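You operate a simulated robot arm through the tools that you are given. There is no shell and no other tool.

You run a simulated robot arm. Do the job below in one go: nothing can be reset, and whatever is moved stays where it is left.

JOB
Three keeper plates still show a coat: rub each down to 0.0 UM.
Fine: Lowest number first, in full strokes of the red rub block; read the plate's gauge after each stroke and stop at nought. Stroke no bare plate; block back on its mat. Drop, pinch and damage nothing, leave nothing switched on. Set down upright: red rub block.
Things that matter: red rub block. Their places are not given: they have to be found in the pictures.

It is judged by the outcome, as a careful person would: the job done as asked, and still so three seconds after it is handed in. It fails if anything else is knocked over, pushed out of place, dropped, spilled or broken.

ROBOT AND FRAMES
A 7-joint arm with a two-finger parallel gripper, fixed in place. Base frame: the origin is at the foot of the arm, x ahead of it, y to its left, z up; the work surface is at about z = 80.4. Units: cm, rad, N and s.
Its first joint turns from -2.897 to 2.897 rad. Payload 4.4 kg.
Tool frame: the origin (TCP) lies between the finger pads and is the grasp point; the fingertips stand 2.3 cm ahead of it; z points along the fingers, y is the line along which they close. The gripper opens to 9.4 cm. The fingers are 3.8 cm wide and 1 cm thick; the gripper's body (5.4 by 9.6 cm) begins 3.9 cm behind the TCP.
Orientation is that of the tool frame in the base frame, as a unit quaternion [x, y, z, w]. With the fingers straight down and closing along the base's y, the tool's x points along the base's -x, its y along +y and its z along -z.

CONTROLS
- The arm moves only by the tool step_arm. Its argument "plan" is a list of rows, each an object (a shift or turn left out is 0, a gripper value left out holds the last) with "linear": the shift along the base's x, y, z in units of 50 mm (1.0 is 50 mm), a list of three; "turn": the turn, a rotation vector about the base's x, y, z in units of 5 degrees (1.0 is 5 degrees), a list of three; "grip": the finger opening in mm, from 0 to 94. In form: [{"linear": [x, y, z], "turn": [ax, ay, az], "grip": grip}, ...]. A call has 1 to 20 rows; each row shifts and turns the commanded pose from where the row before left it. A call with a number of a shift or a turn outside -1 to 1 is refused whole. Rows are played at 5 a second. More than 5 cm and 0.15 rad between two rows, or a gripper value outside its range, and nothing of the call is played. A pose out of reach is approached as far as the arm can. The call stops where the force on the tool passes 40 N (or 10 N more than at its start, if that is more) or the arm is blocked; 0.2 s more then pass. The fingers move at their own pace (about 7.2 cm/s each) and stop on an object; they squeeze with about 37 N. The grip force told is the motor's: it shows also when the fingers shut on nothing. Time passes only in rows, and 0.2 s behind the last, so rows that do not move let the fingers close. It gives the time, the measured TCP pose, the force on the tool (base axes), the opening and the grip force at its end, in the units of the frame above (readings bear some noise), with the torque about the TCP (base axes, N m) and any sound that the robot's microphone picked up, and new pictures: "show" is both (left out), scene, wrist or none.
- Cameras (640 x 400 px; columns grow to the right, rows downward): "scene" is fixed at [4.74, -49.86, 138]; the picture's right is [0.78, -0.62, 0.00], its down [-0.24, -0.30, -0.92] and it looks along [0.57, 0.72, -0.39] (base axes); focal length 319 px, centre (320, 200). "wrist" rides on the gripper at [8.6, 1.6, -7.4] in the tool frame; the picture's right is [-0.18, 0.98, 0.00], its down [-0.58, -0.11, -0.81] and it looks along [-0.79, -0.15, 0.59] (tool axes); focal length 243 px, centre (320, 200).
- locate(camera, pixels): for up to 12 pixels [column, row] of the newest picture of that camera ("zoom" is the newest enlarged one), the place [x, y, z] in the base frame of the surface seen there, good to about 0.3 cm. It takes no simulated time.
- zoom(camera, box): a new picture of the part [left, top, right, bottom] of that camera's present view, enlarged. It takes no simulated time.
- finish_job(): hands the job in; it is judged then, once.

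Open the gripper and draw the arm clear of the work before you hand the job in, unless the task says otherwise.

The tools are called after "Request:" as name(argument=value, ...) on one line, values as JSON. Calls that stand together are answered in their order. step_arm: Moves the arm, as the interface text tells. Its arguments: {"type":"object","properties":{"plan":{"type":"array","items":{"type":"object","properties":{"linear":{"type":"array","items":{"type":"number"}},"turn":{"type":"array","items":{"type":"number"}},"grip":{"type":"number"}}}},"show":{"type":"string","enum":["both","scene","wrist","none"]}},"required":["plan"]} The other tools are called the same way: locate (camera, pixels) gives the place of the surface under pixels of a picture; zoom (camera, box) takes an enlarged picture of a part of a camera's view; finish_job () hands the job in.

At the start:

```text
clock: 0.0
position: [78.37, 15.69, 110.53]
orientation: [0.0, 1.0, 0.0, 0.0]
wrist_force: [0.1, 0.3, -0.1]
ft_torque: [-0.01, 0.0, 0.02]
gripper_width: 9.39
grasp_force: 0.0
```

scene: 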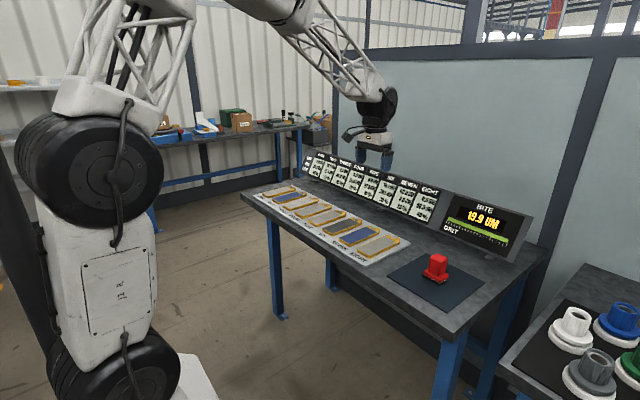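
wrist: 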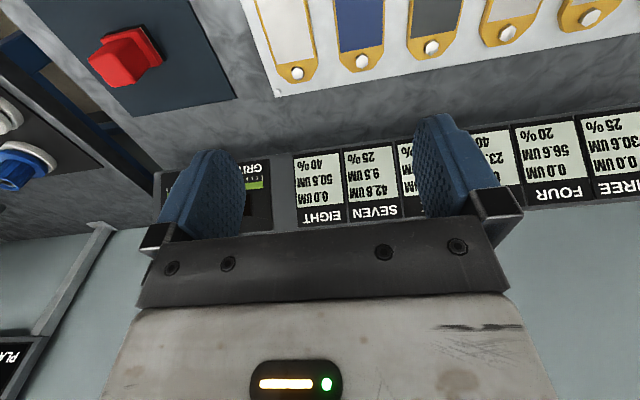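

The scene shows a row of plates (250–400, 190–255), a gauge panel behind, and the red block at (436, 268). I zoom in on each to read them.

Request:
zoom(camera="scene", box=[295, 145, 445, 239])

Request:
zoom(camera="scene", box=[235, 175, 415, 287])

Request:
zoom(camera="scene", box=[380, 190, 540, 310])

Request:
zoom(camera="wrist", box=[280, 80, 640, 240])

```text
4.26 times, centred on (370, 192) of scene
```

zoom: 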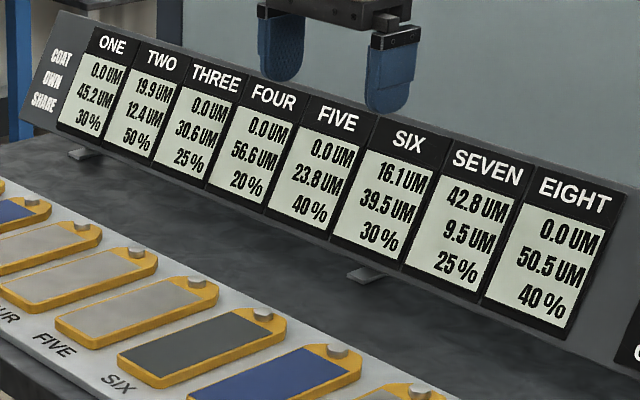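

```text
3.56 times, centred on (325, 231) of scene
```

zoom: 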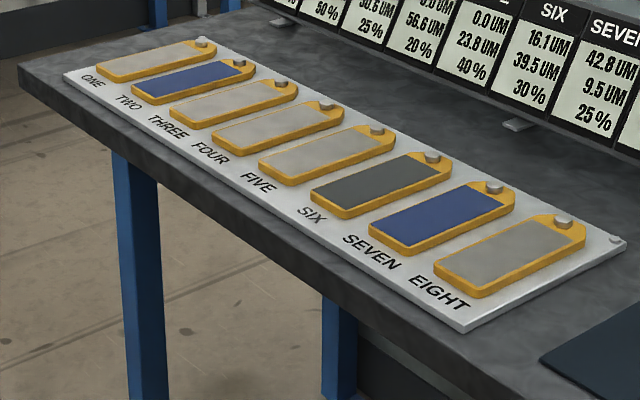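

```text
3.33 times, centred on (460, 250) of scene
```

zoom: 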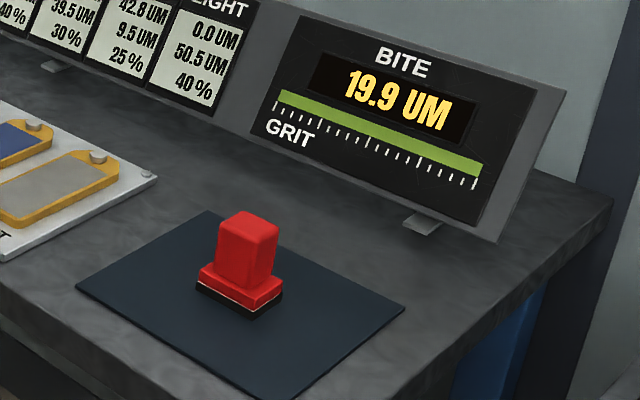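

```text
1.78 times, centred on (460, 160) of wrist
```

zoom: 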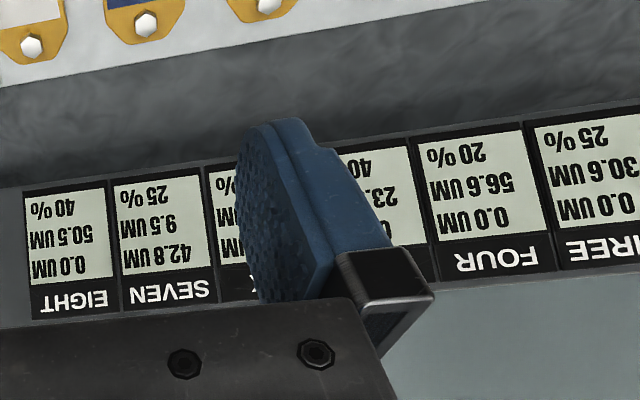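

Plates TWO (19.9), SIX (16.1) and SEVEN (42.8) show a coat; the BITE gauge reads 19.9. Now I find the places of the block, mat and plates.

Request:
locate(camera="scene", pixels=[[436, 258], [436, 272], [428, 276], [447, 279], [387, 279], [442, 253], [501, 283], [445, 308]])

Request:
zoom(camera="scene", box=[405, 245, 469, 285])

Request:
zoom(camera="wrist", box=[60, 0, 220, 100])

Request:
zoom(camera="scene", box=[240, 180, 320, 230])

```text
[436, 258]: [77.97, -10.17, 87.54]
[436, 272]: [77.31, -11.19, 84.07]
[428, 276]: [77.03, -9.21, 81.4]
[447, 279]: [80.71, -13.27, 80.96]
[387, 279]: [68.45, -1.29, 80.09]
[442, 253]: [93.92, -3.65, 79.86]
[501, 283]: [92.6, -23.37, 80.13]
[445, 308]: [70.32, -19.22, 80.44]
```

```text
10.00 times, centred on (437, 265) of scene
```

zoom: 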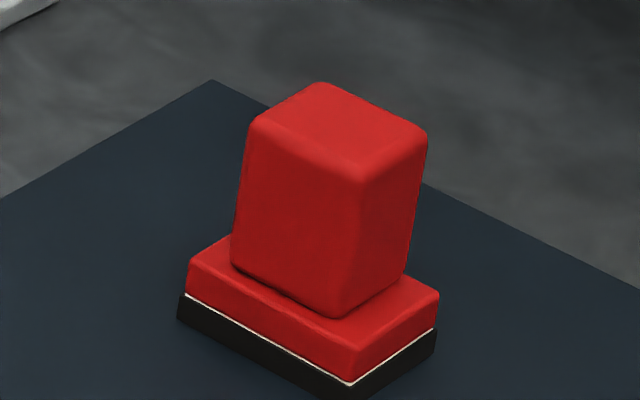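

```text
4.00 times, centred on (140, 50) of wrist
```

zoom: 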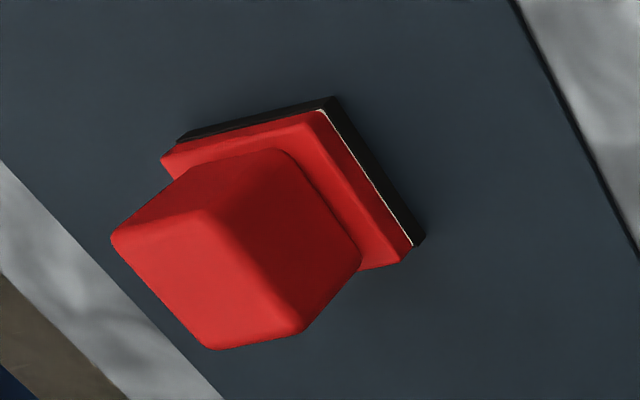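

```text
8.00 times, centred on (280, 205) of scene
```

zoom: 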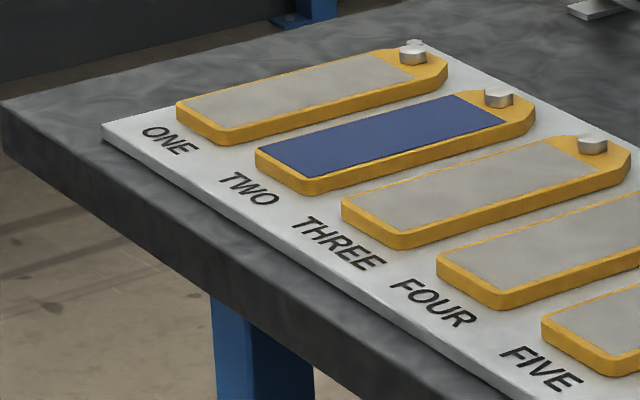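

I locate the corners of plate TWO in this last zoom (pixels around 255–535, 95–195).

Request:
locate(camera="zoom", pixels=[[264, 149], [306, 178], [505, 122], [455, 97], [385, 138], [257, 160], [303, 193], [534, 118], [498, 95], [183, 104], [224, 131], [102, 125]])

Request:
zoom(camera="scene", box=[310, 205, 406, 265])

```text
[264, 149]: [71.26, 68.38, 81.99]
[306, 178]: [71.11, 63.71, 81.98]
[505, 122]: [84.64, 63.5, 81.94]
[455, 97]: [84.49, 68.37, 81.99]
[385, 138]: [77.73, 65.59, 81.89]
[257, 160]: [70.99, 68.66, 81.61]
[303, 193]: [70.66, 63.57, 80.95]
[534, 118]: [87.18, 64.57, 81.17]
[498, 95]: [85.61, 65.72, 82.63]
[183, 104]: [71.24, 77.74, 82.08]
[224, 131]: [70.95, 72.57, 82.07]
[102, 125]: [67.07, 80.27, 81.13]
```

```text
6.67 times, centred on (358, 235) of scene
```

zoom: 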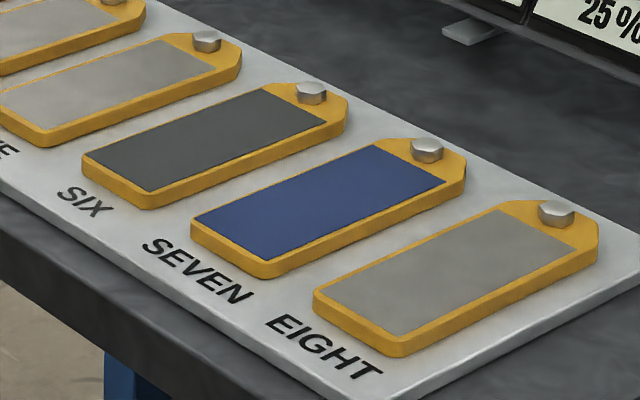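

Request:
locate(camera="zoom", pixels=[[86, 156], [148, 191], [325, 120], [262, 89], [196, 217], [268, 257], [445, 183], [374, 147], [312, 92], [427, 150], [205, 140], [320, 203]])

Request:
zoom(camera="scene", box=[405, 245, 469, 285])

```text
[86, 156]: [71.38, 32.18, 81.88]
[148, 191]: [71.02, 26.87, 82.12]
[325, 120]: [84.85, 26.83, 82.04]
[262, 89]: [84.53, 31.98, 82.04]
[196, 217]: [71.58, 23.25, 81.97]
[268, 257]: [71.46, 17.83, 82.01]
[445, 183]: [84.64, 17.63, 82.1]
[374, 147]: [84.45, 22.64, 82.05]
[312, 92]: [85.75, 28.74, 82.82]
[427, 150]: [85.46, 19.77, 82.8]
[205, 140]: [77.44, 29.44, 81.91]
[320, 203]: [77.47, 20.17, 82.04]
```

```text
10.00 times, centred on (437, 265) of scene
```

zoom: 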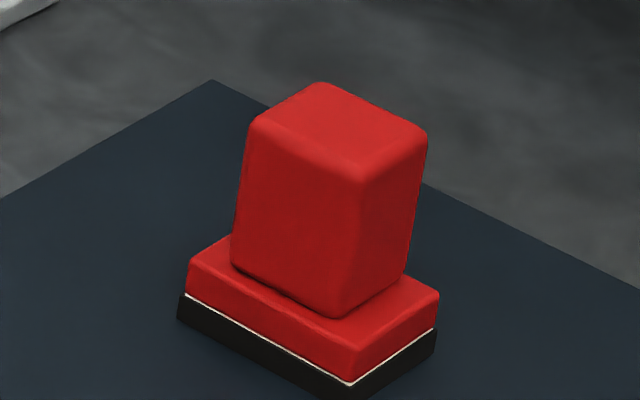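

Plates found: TWO centre y≈66.0, SIX y≈29.45, SEVEN y≈20.3; coat x 71.2–84.6, z 82.0. Now I measure the block in the zoom.

Request:
locate(camera="zoom", pixels=[[318, 90], [258, 125], [358, 175], [420, 135], [340, 130], [235, 262], [335, 315], [405, 272], [188, 285], [350, 372], [437, 300], [350, 390]])

Request:
locate(camera="wrist", pixels=[[110, 72], [128, 56], [150, 62], [165, 58], [142, 28], [100, 40]])

```text
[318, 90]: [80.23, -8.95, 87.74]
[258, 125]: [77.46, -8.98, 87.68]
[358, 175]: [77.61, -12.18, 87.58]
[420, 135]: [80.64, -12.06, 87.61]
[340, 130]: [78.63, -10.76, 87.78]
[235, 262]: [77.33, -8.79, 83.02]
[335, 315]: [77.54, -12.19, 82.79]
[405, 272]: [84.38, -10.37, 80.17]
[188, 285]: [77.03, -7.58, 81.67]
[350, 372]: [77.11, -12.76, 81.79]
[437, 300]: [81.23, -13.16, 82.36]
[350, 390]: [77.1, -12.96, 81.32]
```

```text
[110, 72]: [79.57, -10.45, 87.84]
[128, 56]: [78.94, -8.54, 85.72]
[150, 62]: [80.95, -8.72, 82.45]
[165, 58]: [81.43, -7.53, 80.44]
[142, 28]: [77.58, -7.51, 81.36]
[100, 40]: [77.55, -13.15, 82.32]
```

The block's handle spans x 77.4–80.7, y −12.3…−8.8, top z 87.7; its base is about 4.4 × 5.4 cm. I check the other items on the right and the sign in the wrist view before moving.

Request:
zoom(camera="scene", box=[480, 250, 640, 400])

Request:
zoom(camera="wrist", box=[0, 100, 200, 400])

Request:
locate(camera="scene", pixels=[[310, 155], [440, 195], [530, 215], [440, 225], [520, 258], [325, 190]])

```text
2.67 times, centred on (560, 325) of scene
```

zoom: 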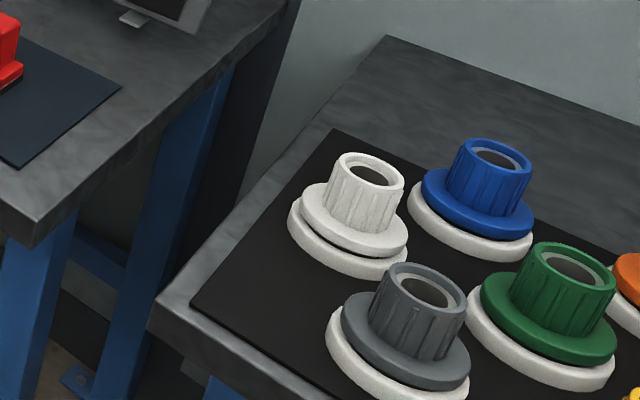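

```text
1.33 times, centred on (100, 250) of wrist
```

zoom: 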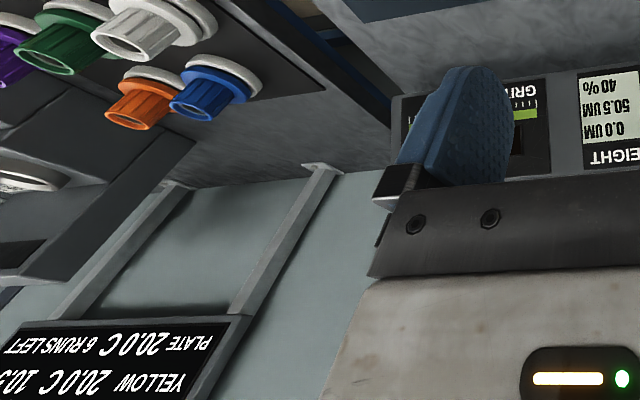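

```text
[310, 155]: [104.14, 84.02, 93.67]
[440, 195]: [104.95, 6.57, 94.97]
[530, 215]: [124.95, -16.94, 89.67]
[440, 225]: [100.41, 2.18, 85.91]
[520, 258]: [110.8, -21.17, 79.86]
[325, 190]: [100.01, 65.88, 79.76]
```

The right-hand bench is not part of this job. Plate TWO is at the edge of reach with a vertical tool (≈105 cm), so I first test, empty-handed and high above the plates, whether a 35° tilted tool reaches it.

Request:
step_arm(plan=[{"linear": [0.067, 0.838, -0.175], "turn": [0, -0.583, 0]}, {"linear": [0.067, 0.838, -0.175], "turn": [0, -0.583, 0]}, {"linear": [0.067, 0.838, -0.175], "turn": [0, -0.583, 0]}, {"linear": [0.067, 0.838, -0.175], "turn": [0, -0.583, 0]}, {"linear": [0.067, 0.838, -0.175], "turn": [0, -0.583, 0]}, {"linear": [0.067, 0.838, -0.175], "turn": [0, -0.583, 0]}, {"linear": [0.067, 0.838, -0.175], "turn": [0, -0.583, 0]}, {"linear": [0.067, 0.838, -0.175], "turn": [0, -0.583, 0]}, {"linear": [0.067, 0.838, -0.175], "turn": [0, -0.583, 0]}, {"linear": [0.067, 0.838, -0.175], "turn": [0, -0.583, 0]}, {"linear": [0.067, 0.838, -0.175], "turn": [0, -0.583, 0]}, {"linear": [0.067, 0.838, -0.175], "turn": [0, -0.583, 0]}, {}, {}])

```text
clock: 3.0
position: [82.49, 66.18, 100.03]
orientation: [0.0, 0.953, -0.001, 0.302]
wrist_force: [-0.1, -0.3, -0.4]
ft_torque: [-0.03, 0.0, 0.0]
gripper_width: 9.42
grasp_force: 0.1
```

scene: 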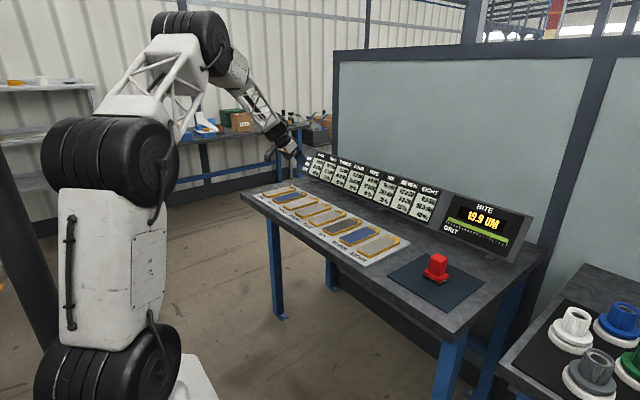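
wrist: 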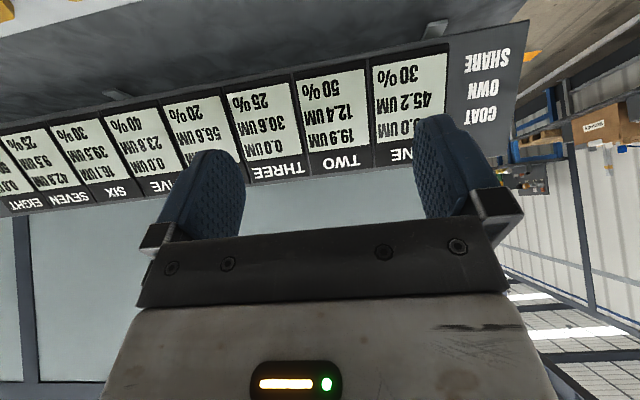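

Reached with 35° tilt at z=100. I lower to z≈89 (fingertips at ≈86, bolts at ≈83) to check reach there.

Request:
step_arm(plan=[{"linear": [0, 0, -0.7]}, {"linear": [0, 0, -0.7]}, {"linear": [0, 0, -0.5]}, {"linear": [0, 0, -0.3]}, {}, {}])

```text
clock: 4.4
position: [82.49, 66.22, 89.0]
orientation: [0.0, 0.953, 0.0, 0.303]
wrist_force: [0.5, 0.1, -0.2]
ft_torque: [0.01, 0.02, 0.01]
gripper_width: 9.38
grasp_force: 0.0
```

scene: 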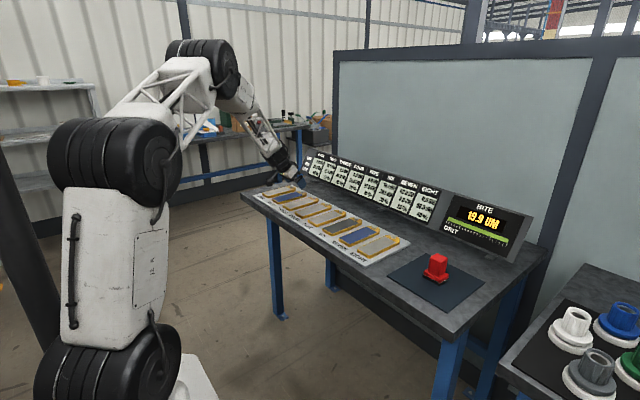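
wrist: 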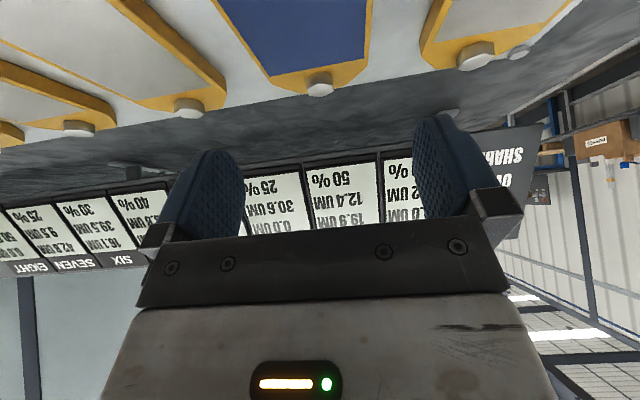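

Reach is good. From here I refine plate TWO's edges and bolt in the wrist view (blue face 218–370 px wide, bolt at (320,85)).

Request:
locate(camera="wrist", pixels=[[267, 72], [365, 62], [222, 5], [369, 5], [320, 78], [320, 90], [308, 85], [333, 82], [478, 50], [519, 52]])

Request:
zoom(camera="wrist", box=[200, 0, 440, 150])

```text
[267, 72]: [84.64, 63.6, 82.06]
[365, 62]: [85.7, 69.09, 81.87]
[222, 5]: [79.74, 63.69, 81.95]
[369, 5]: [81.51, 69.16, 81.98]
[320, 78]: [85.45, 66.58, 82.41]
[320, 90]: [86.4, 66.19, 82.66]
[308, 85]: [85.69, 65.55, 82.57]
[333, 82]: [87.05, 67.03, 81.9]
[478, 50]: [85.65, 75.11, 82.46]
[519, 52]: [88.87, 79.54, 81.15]
```

```text
2.67 times, centred on (320, 75) of wrist
```

zoom: 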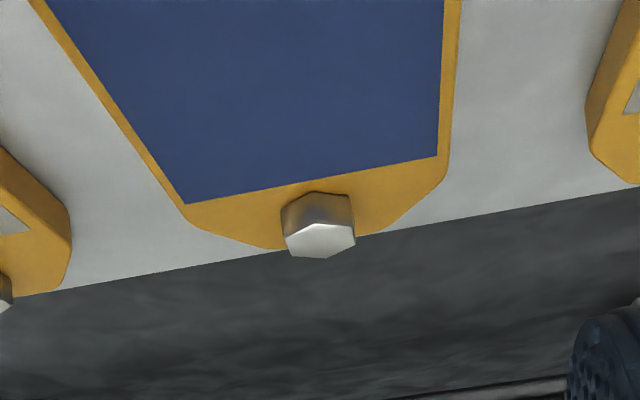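

Plate TWO: coat far edge x≈84.6, bolt face at ≈85.1, centre y≈66.0. I rise and go over to the block keeping the same tilt.

Request:
step_arm(plan=[{"linear": [0, 0, 0.8]}, {"linear": [0, 0, 0.8]}, {"linear": [-0.05, -0.95, 0]}, {"linear": [-0.05, -0.95, 0]}, {"linear": [-0.05, -0.95, 0]}, {"linear": [-0.05, -0.95, 0]}, {"linear": [-0.05, -0.95, 0]}, {"linear": [-0.05, -0.95, 0]}, {"linear": [-0.05, -0.95, 0]}, {"linear": [-0.05, -0.95, 0]}, {"linear": [-0.05, -0.95, 0]}, {"linear": [-0.05, -0.95, 0]}, {"linear": [-0.05, -0.95, 0]}, {"linear": [-0.05, -0.95, 0]}, {"linear": [-0.05, -0.95, 0]}, {"linear": [-0.03, -0.95, 0]}, {"linear": [0, -0.95, 0]}, {"linear": [0, -0.95, 0]}, {}, {}])

```text
clock: 8.6
position: [79.26, -9.99, 97.01]
orientation: [0.001, 0.954, 0.0, 0.301]
wrist_force: [0.1, -0.6, 0.0]
ft_torque: [-0.01, -0.01, -0.02]
gripper_width: 9.4
grasp_force: 0.0
```

scene: 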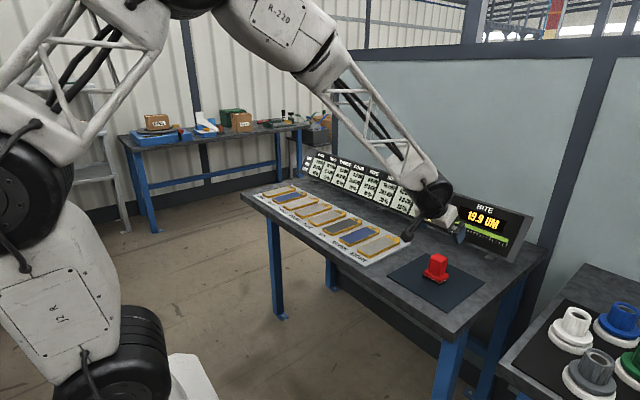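
wrist: 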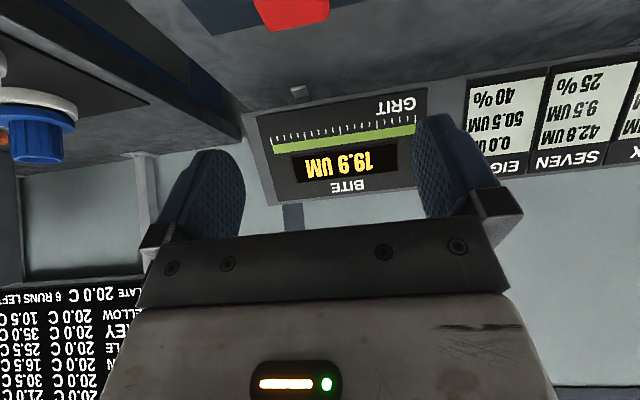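

The gripper stands over the block at z=97. I descend to z≈89.5 with open fingers and look.

Request:
step_arm(plan=[{"linear": [-0.02, -0.04, -0.5]}, {"linear": [-0.01, -0.04, -0.5]}, {"linear": [0, 0, -0.5]}, {}, {}])

Request:
zoom(camera="scene", box=[390, 210, 486, 290])

```text
clock: 9.8
position: [78.94, -10.21, 89.46]
orientation: [0.0, 0.953, 0.0, 0.302]
wrist_force: [0.3, -0.2, 0.7]
ft_torque: [-0.03, 0.01, 0.01]
gripper_width: 9.4
grasp_force: 0.1
```

scene: 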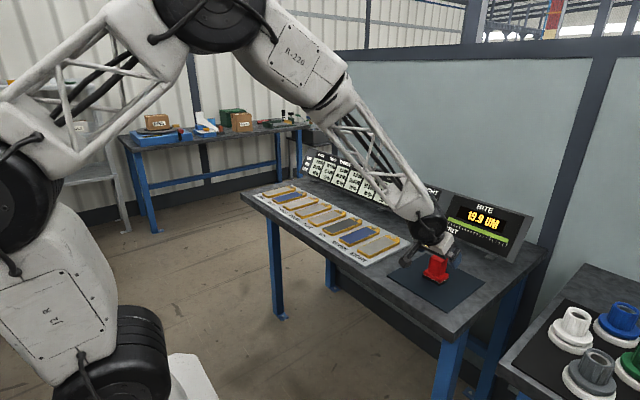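
wrist: 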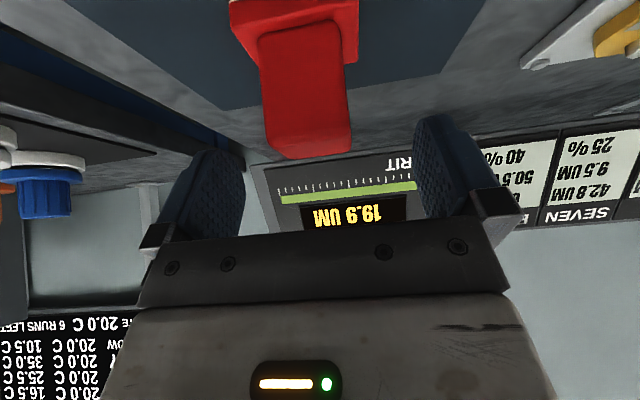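

```text
5.00 times, centred on (438, 250) of scene
```

zoom: 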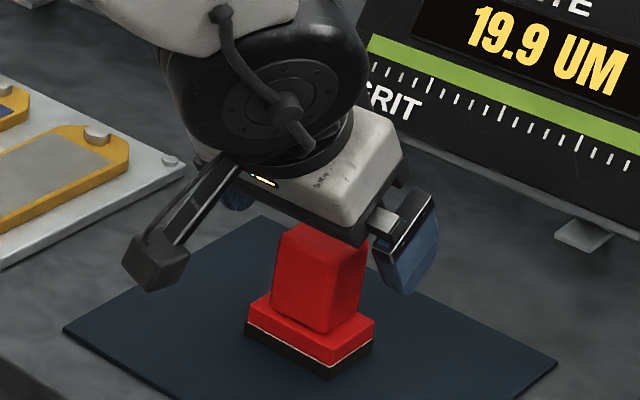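

The block is between the fingers. I measure the handle and base edges in the wrist view to centre on it.

Request:
locate(camera="wrist", pixels=[[270, 145], [350, 140], [310, 152], [264, 60], [340, 60], [312, 90], [270, 20], [335, 12], [235, 32], [357, 22]])

Request:
zoom(camera="wrist", box=[200, 0, 440, 180])

```text
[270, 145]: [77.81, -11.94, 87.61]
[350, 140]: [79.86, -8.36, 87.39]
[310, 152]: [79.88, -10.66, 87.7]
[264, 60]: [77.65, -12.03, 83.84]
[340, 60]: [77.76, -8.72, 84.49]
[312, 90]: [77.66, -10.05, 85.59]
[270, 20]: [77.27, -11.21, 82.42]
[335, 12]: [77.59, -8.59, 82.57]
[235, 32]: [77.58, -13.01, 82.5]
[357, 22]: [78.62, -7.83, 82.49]
```

```text
2.22 times, centred on (320, 90) of wrist
```

zoom: 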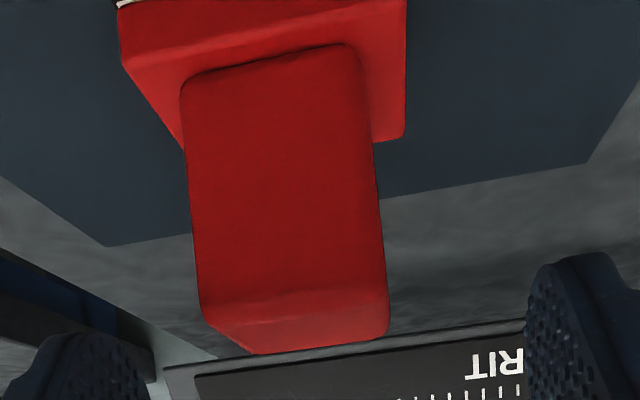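

Handle centre is about (79.1, −10.35), base top z≈82.5. I descend to z≈86.3 around the handle.

Request:
step_arm(plan=[{"linear": [0.04, -0.02, -0.3]}, {"linear": [0, 0, -0.2]}, {"linear": [0, 0, -0.14]}, {}, {}])

Request:
zoom(camera="scene", box=[400, 220, 480, 290])

```text
clock: 11.0
position: [79.1, -10.4, 86.3]
orientation: [0.0, 0.954, -0.001, 0.301]
wrist_force: [0.3, -0.5, 0.4]
ft_torque: [-0.01, 0.01, 0.0]
gripper_width: 9.41
grasp_force: 0.1
```

scene: 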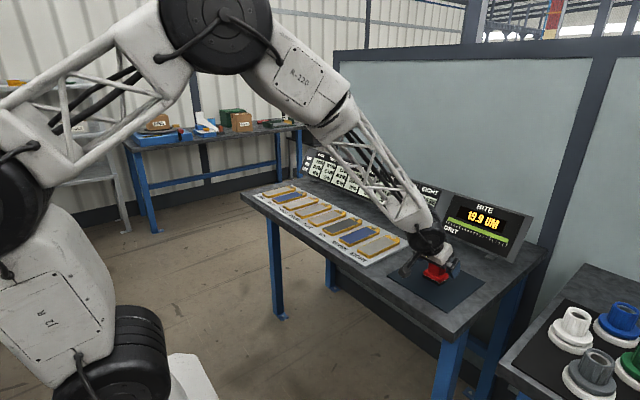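
wrist: 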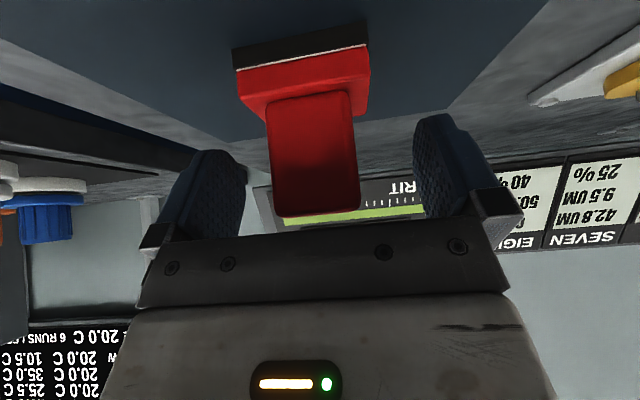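

```text
5.71 times, centred on (440, 255) of scene
```

zoom: 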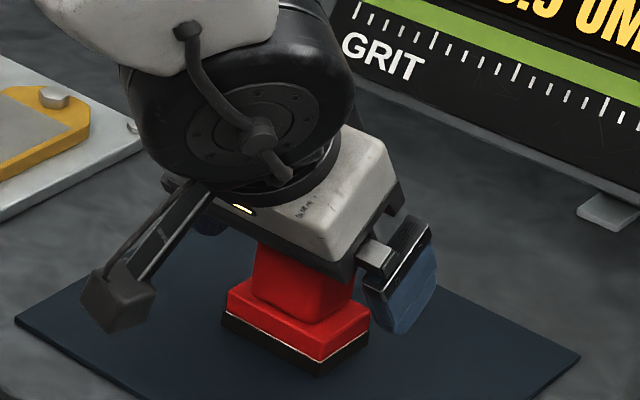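

Fingers straddle the handle with no contact. I close on the handle.

Request:
step_arm(plan=[{"grip": 60}, {"grip": 40}, {"grip": 28}, {}, {}, {}])

Request:
zoom(camera="scene", box=[400, 220, 480, 290])

Request:
locate(camera="wrist", pixels=[[240, 85], [368, 63], [237, 67], [365, 44]])

```text
clock: 12.4
position: [79.23, -10.39, 86.42]
orientation: [-0.001, 0.954, 0.0, 0.301]
wrist_force: [0.4, -1.5, 1.4]
ft_torque: [-0.01, -0.04, -0.03]
gripper_width: 3.78
grasp_force: 37.3
```

scene: 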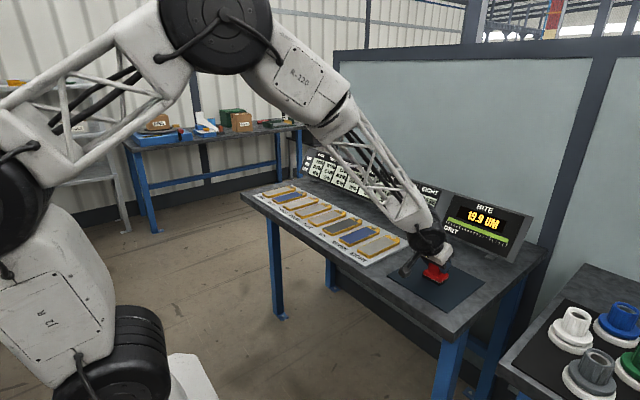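
wrist: 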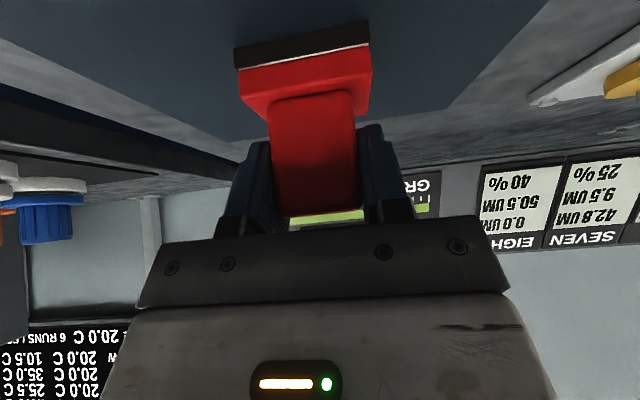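

```text
5.71 times, centred on (440, 255) of scene
```

zoom: 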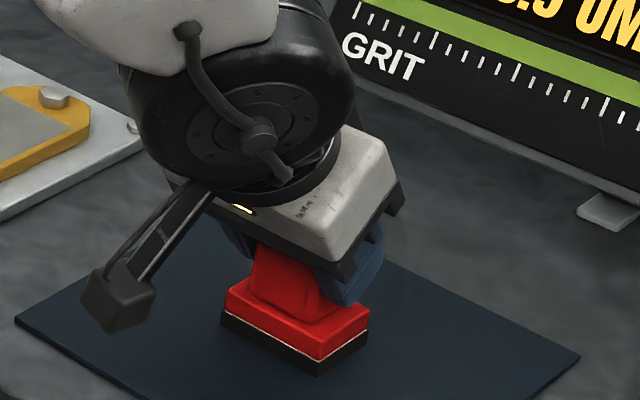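

```text
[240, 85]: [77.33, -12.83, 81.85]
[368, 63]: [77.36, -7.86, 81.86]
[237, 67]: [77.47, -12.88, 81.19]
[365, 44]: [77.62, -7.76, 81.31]
```

Grip holds at 3.78 cm, 37 N, with the block still flat on the mat. I lift it straight up and check it hangs level.

Request:
step_arm(plan=[{"linear": [0, 0, 0.1]}, {"linear": [0, 0, 0.3]}, {"linear": [0, 0, 0.6]}, {"linear": [0, 0, 0.6]}, {"linear": [0, 0, 0.4]}, {}, {}])

Request:
zoom(camera="scene", box=[390, 190, 486, 270])

```text
clock: 14.0
position: [79.13, -10.54, 96.35]
orientation: [0.001, 0.954, -0.001, 0.301]
wrist_force: [0.0, -0.2, 0.3]
ft_torque: [-0.02, 0.01, -0.02]
gripper_width: 2.81
grasp_force: 0.1
```

scene: 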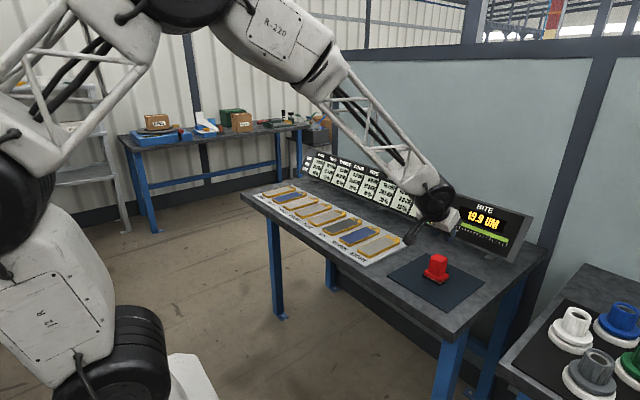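
wrist: 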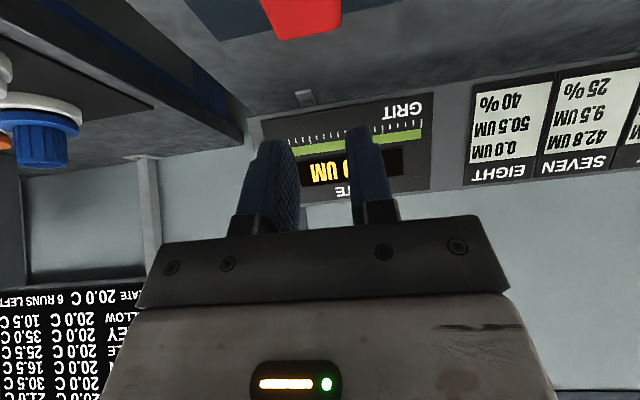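

```text
5.00 times, centred on (438, 230) of scene
```

zoom: 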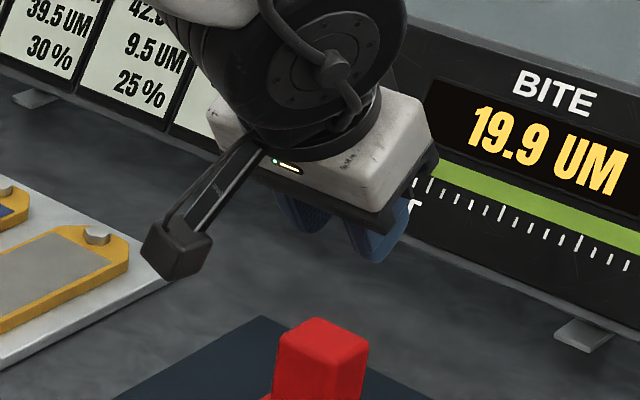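

The fingers slipped off upward: the block remained on the mat and the gripper is empty (2.81 cm, 0 N). I check the block's place and shape closely.

Request:
zoom(camera="scene", box=[405, 245, 469, 285])

Request:
zoom(camera="wrist", box=[220, 0, 380, 100])

```text
10.00 times, centred on (437, 265) of scene
```

zoom: 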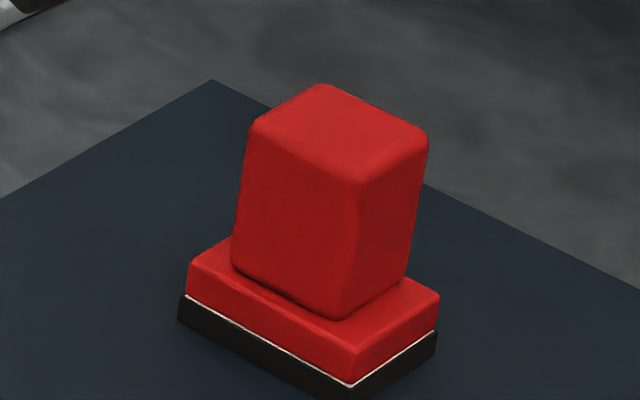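

```text
4.00 times, centred on (300, 50) of wrist
```

zoom: 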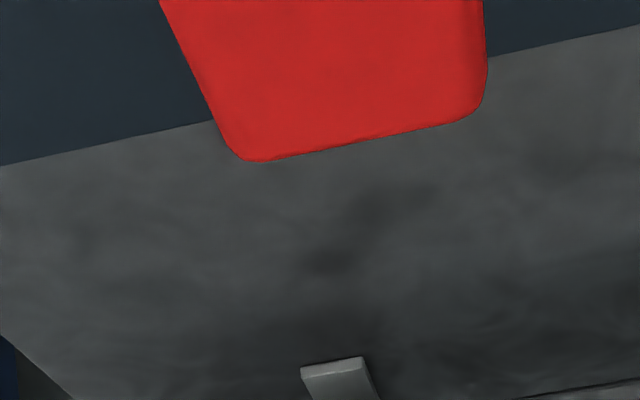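

The block is unmoved and upright. I go back down a little lower (z≈85.9) for more pad overlap, and will lift in tiny steps to see how the grip holds.

Request:
step_arm(plan=[{"grip": 94}, {}, {"linear": [0, 0.02, -0.6]}, {"linear": [0, 0, -0.6]}, {"linear": [0, 0, -0.5]}, {"linear": [0, 0, -0.3]}, {"linear": [0, 0, -0.08]}, {}, {}])

Request:
zoom(camera="scene", box=[405, 225, 477, 285])

Request:
zoom(camera="wrist", box=[180, 0, 500, 240])

```text
clock: 16.0
position: [79.0, -10.37, 85.91]
orientation: [0.0, 0.954, 0.0, 0.3]
wrist_force: [0.0, -0.5, 0.1]
ft_torque: [-0.01, 0.03, -0.02]
gripper_width: 9.4
grasp_force: 0.1
```

scene: 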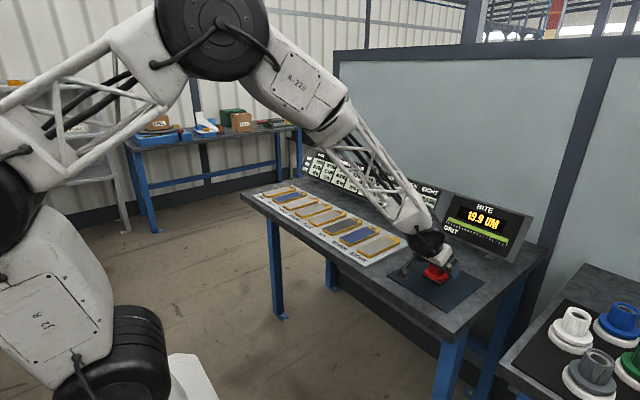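
wrist: 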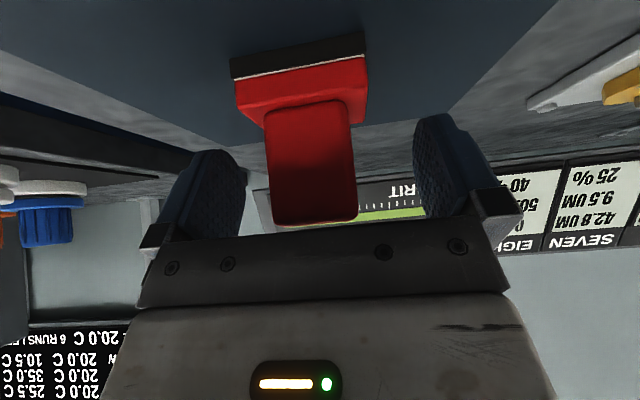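

```text
6.67 times, centred on (441, 255) of scene
```

zoom: 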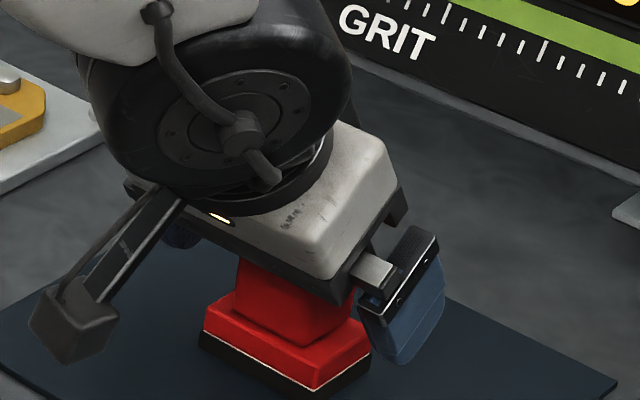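

```text
1.67 times, centred on (340, 120) of wrist
```

zoom: 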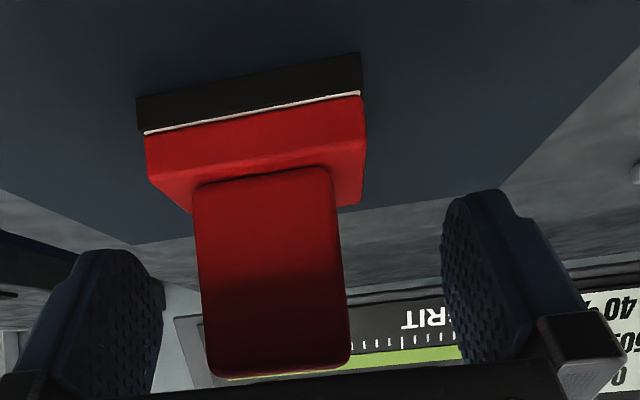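

Positioned at z=85.9 without contact. I close fully commanded (0 mm target) and lift only 2 mm to read the forces.

Request:
step_arm(plan=[{"grip": 50}, {"grip": 20}, {"grip": 0}, {}, {}, {}, {}], show="wrist")

Request:
step_arm(plan=[{"linear": [0, 0, 0.02]}, {"linear": [0, 0, 0.02]}, {}], show="wrist")

```text
clock: 17.6
position: [79.12, -10.34, 85.96]
orientation: [0.0, 0.954, 0.0, 0.301]
wrist_force: [0.1, -3.7, 4.8]
ft_torque: [-0.04, -0.07, -0.02]
gripper_width: 3.77
grasp_force: 36.5
```

wrist: 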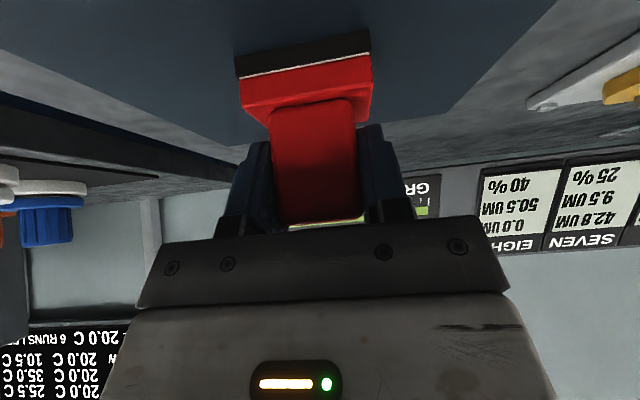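

```text
clock: 18.4
position: [79.04, -10.43, 86.06]
orientation: [0.0, 0.954, 0.0, 0.301]
wrist_force: [-0.3, 0.1, -0.7]
ft_torque: [0.01, 0.01, -0.03]
gripper_width: 3.8
grasp_force: 37.2
```

wrist: 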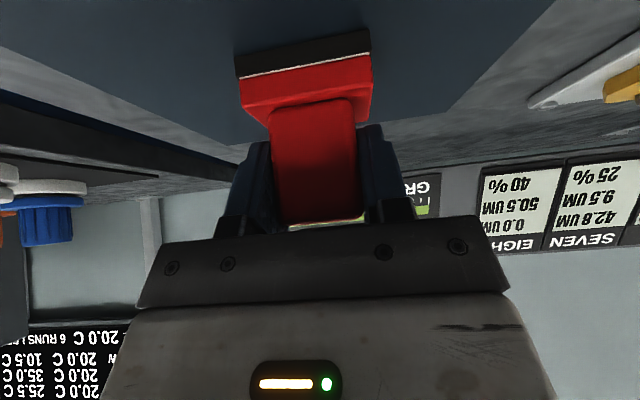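

After 2 mm the grip still reads 3.8 cm, 37 N, and force −0.7 N. I continue lifting slowly by about 1 cm.

Request:
step_arm(plan=[{"linear": [0, 0, 0.02]}, {"linear": [0, 0, 0.03]}, {"linear": [0, 0, 0.03]}, {}], show="both")

Request:
zoom(camera="scene", box=[405, 225, 477, 285])

```text
clock: 19.4
position: [79.08, -10.43, 86.5]
orientation: [0.0, 0.954, 0.0, 0.3]
wrist_force: [0.2, 0.6, -2.4]
ft_torque: [0.01, -0.01, -0.01]
gripper_width: 3.77
grasp_force: 37.2
```

scene: 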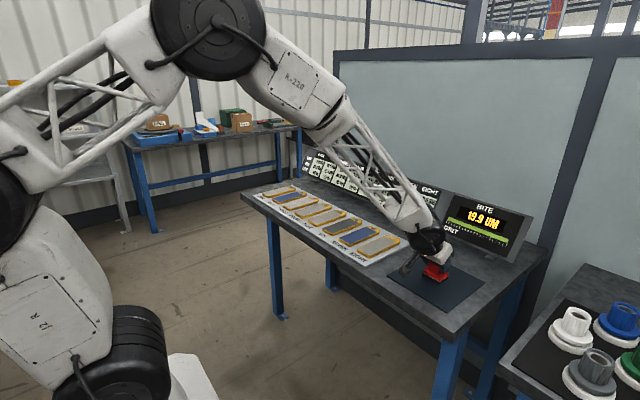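
wrist: 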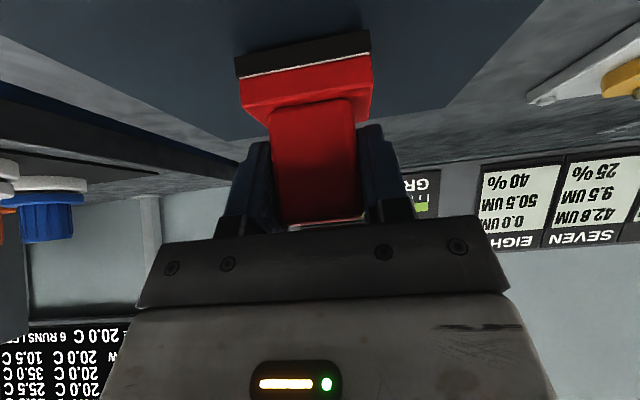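

```text
6.67 times, centred on (441, 255) of scene
```

zoom: 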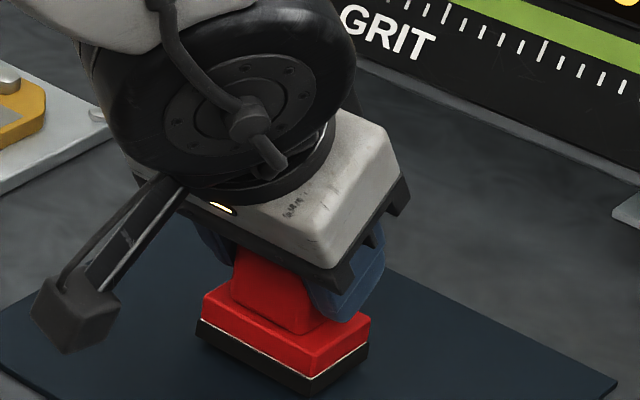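

The block now lifts with the gripper (weight ≈2.4 N), keeping the same place in the wrist view. I continue gently and check for any creep.

Request:
step_arm(plan=[{}, {}, {}, {}, {}], show="wrist")

Request:
step_arm(plan=[{"linear": [0, 0, 0.03]}, {"linear": [0, 0, 0.05]}, {"linear": [0, 0, 0.05]}, {"linear": [0, 0, 0.03]}, {}], show="wrist")

```text
clock: 20.6
position: [79.03, -10.41, 86.44]
orientation: [-0.001, 0.954, 0.001, 0.301]
wrist_force: [-0.7, -0.6, -1.9]
ft_torque: [0.01, 0.02, 0.0]
gripper_width: 3.78
grasp_force: 36.8
```

wrist: 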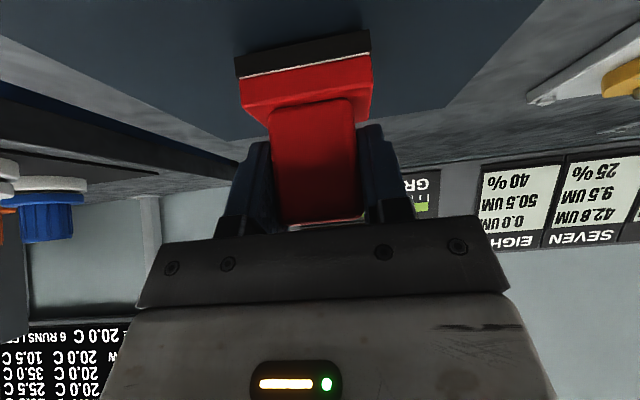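

```text
clock: 21.8
position: [79.21, -10.4, 87.22]
orientation: [0.0, 0.954, 0.0, 0.301]
wrist_force: [0.7, -0.7, -2.4]
ft_torque: [0.02, 0.0, 0.01]
gripper_width: 3.76
grasp_force: 36.9
```

wrist: 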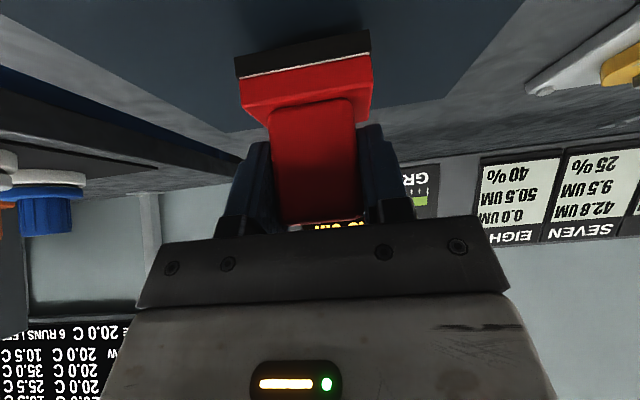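

It holds with no creep. I keep lifting smoothly to z≈91.7 at low speed.

Request:
step_arm(plan=[{"linear": [0, 0, 0.04]}, {"linear": [0, 0, 0.07]}, {"linear": [0, 0, 0.1]}, {"linear": [0, 0, 0.12]}, {"linear": [0, 0, 0.12]}, {"linear": [0, 0, 0.12]}, {"linear": [0, 0, 0.12]}, {"linear": [0, 0, 0.1]}, {"linear": [0, 0, 0.07]}, {"linear": [0, 0, 0.04]}, {}])

Request:
zoom(camera="scene", box=[395, 205, 475, 275])

```text
clock: 24.2
position: [79.07, -10.31, 91.78]
orientation: [0.0, 0.954, -0.001, 0.301]
wrist_force: [0.4, 0.1, -2.1]
ft_torque: [0.01, 0.02, 0.0]
gripper_width: 3.79
grasp_force: 37.1
```

scene: 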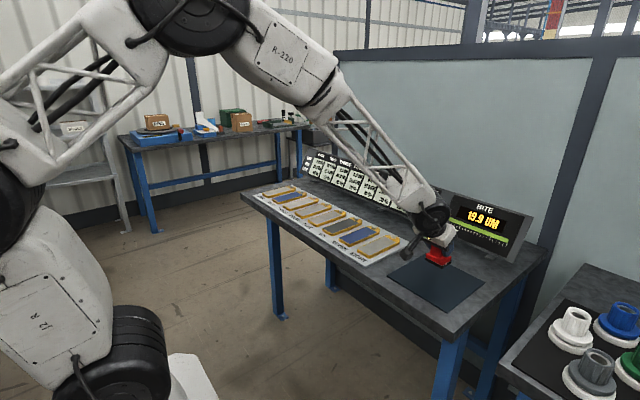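
wrist: 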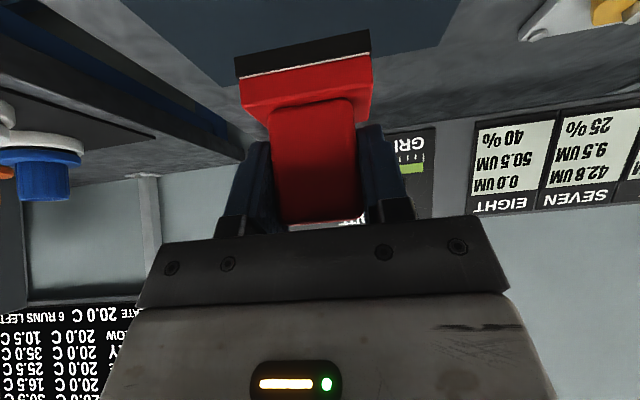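

```text
5.71 times, centred on (435, 240) of scene
```

zoom: 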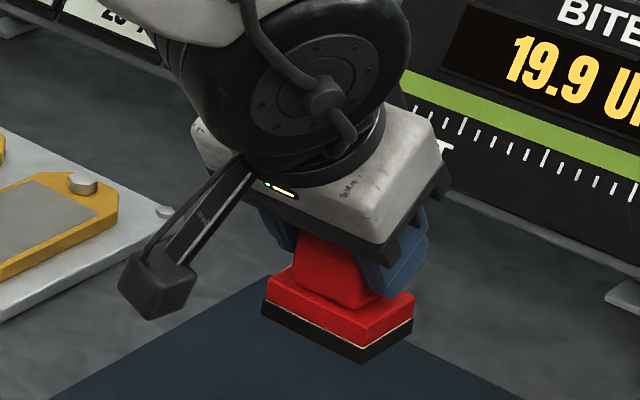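

The block hangs level. I measure its base relative to the TCP in both views.

Request:
locate(camera="zoom", pixels=[[268, 310], [360, 360], [412, 330], [362, 340], [270, 290], [412, 312]])

Request:
locate(camera="wrist", pixels=[[237, 62], [368, 34], [238, 73], [369, 50], [242, 90], [369, 68]])

```text
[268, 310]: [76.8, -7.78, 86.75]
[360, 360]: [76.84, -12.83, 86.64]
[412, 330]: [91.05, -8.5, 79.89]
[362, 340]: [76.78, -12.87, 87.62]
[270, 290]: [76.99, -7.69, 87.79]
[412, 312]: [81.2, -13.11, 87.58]
```

```text
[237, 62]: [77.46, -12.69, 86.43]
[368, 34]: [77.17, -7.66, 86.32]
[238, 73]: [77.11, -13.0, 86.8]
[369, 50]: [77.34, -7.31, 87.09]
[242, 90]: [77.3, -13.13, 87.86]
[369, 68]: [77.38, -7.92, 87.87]
```

The base spans about x 77.0–81.3, y −13.0…−7.6, bottom ≈5.5 cm below the TCP. I carry it slowly at this height to plate TWO's near end.

Request:
step_arm(plan=[{"linear": [0, 0.1, 0]}, {"linear": [-0.05, 0.2, 0]}, {"linear": [-0.07, 0.3, 0]}, {"linear": [-0.07, 0.45, 0]}, {"linear": [-0.07, 0.45, 0]}, {"linear": [-0.07, 0.45, 0]}, {"linear": [-0.07, 0.45, 0]}, {"linear": [-0.07, 0.45, 0]}, {"linear": [-0.07, 0.45, 0]}, {"linear": [-0.07, 0.45, 0]}, {"linear": [-0.07, 0.45, 0]}, {"linear": [-0.07, 0.45, 0]}, {"linear": [-0.07, 0.45, 0]}, {"linear": [-0.07, 0.45, 0]}, {"linear": [-0.07, 0.45, 0]}, {"linear": [-0.07, 0.45, 0]}, {"linear": [-0.07, 0.45, 0]}, {"linear": [-0.07, 0.3, 0]}, {"linear": [-0.07, 0.2, 0]}, {"linear": [-0.03, 0.1, 0]}], show="both")

```text
clock: 28.4
position: [72.74, 27.23, 91.8]
orientation: [0.0, 0.954, 0.0, 0.301]
wrist_force: [0.9, -0.5, -2.3]
ft_torque: [0.0, -0.01, -0.02]
gripper_width: 3.77
grasp_force: 37.1
```

scene: 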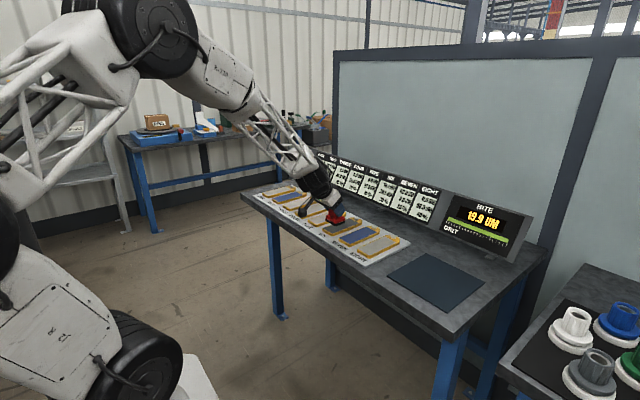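
wrist: 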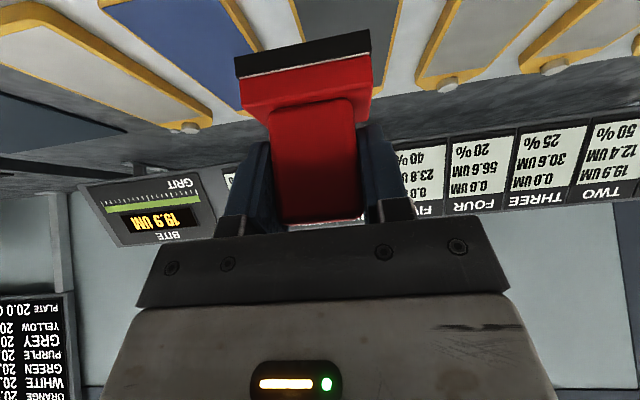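

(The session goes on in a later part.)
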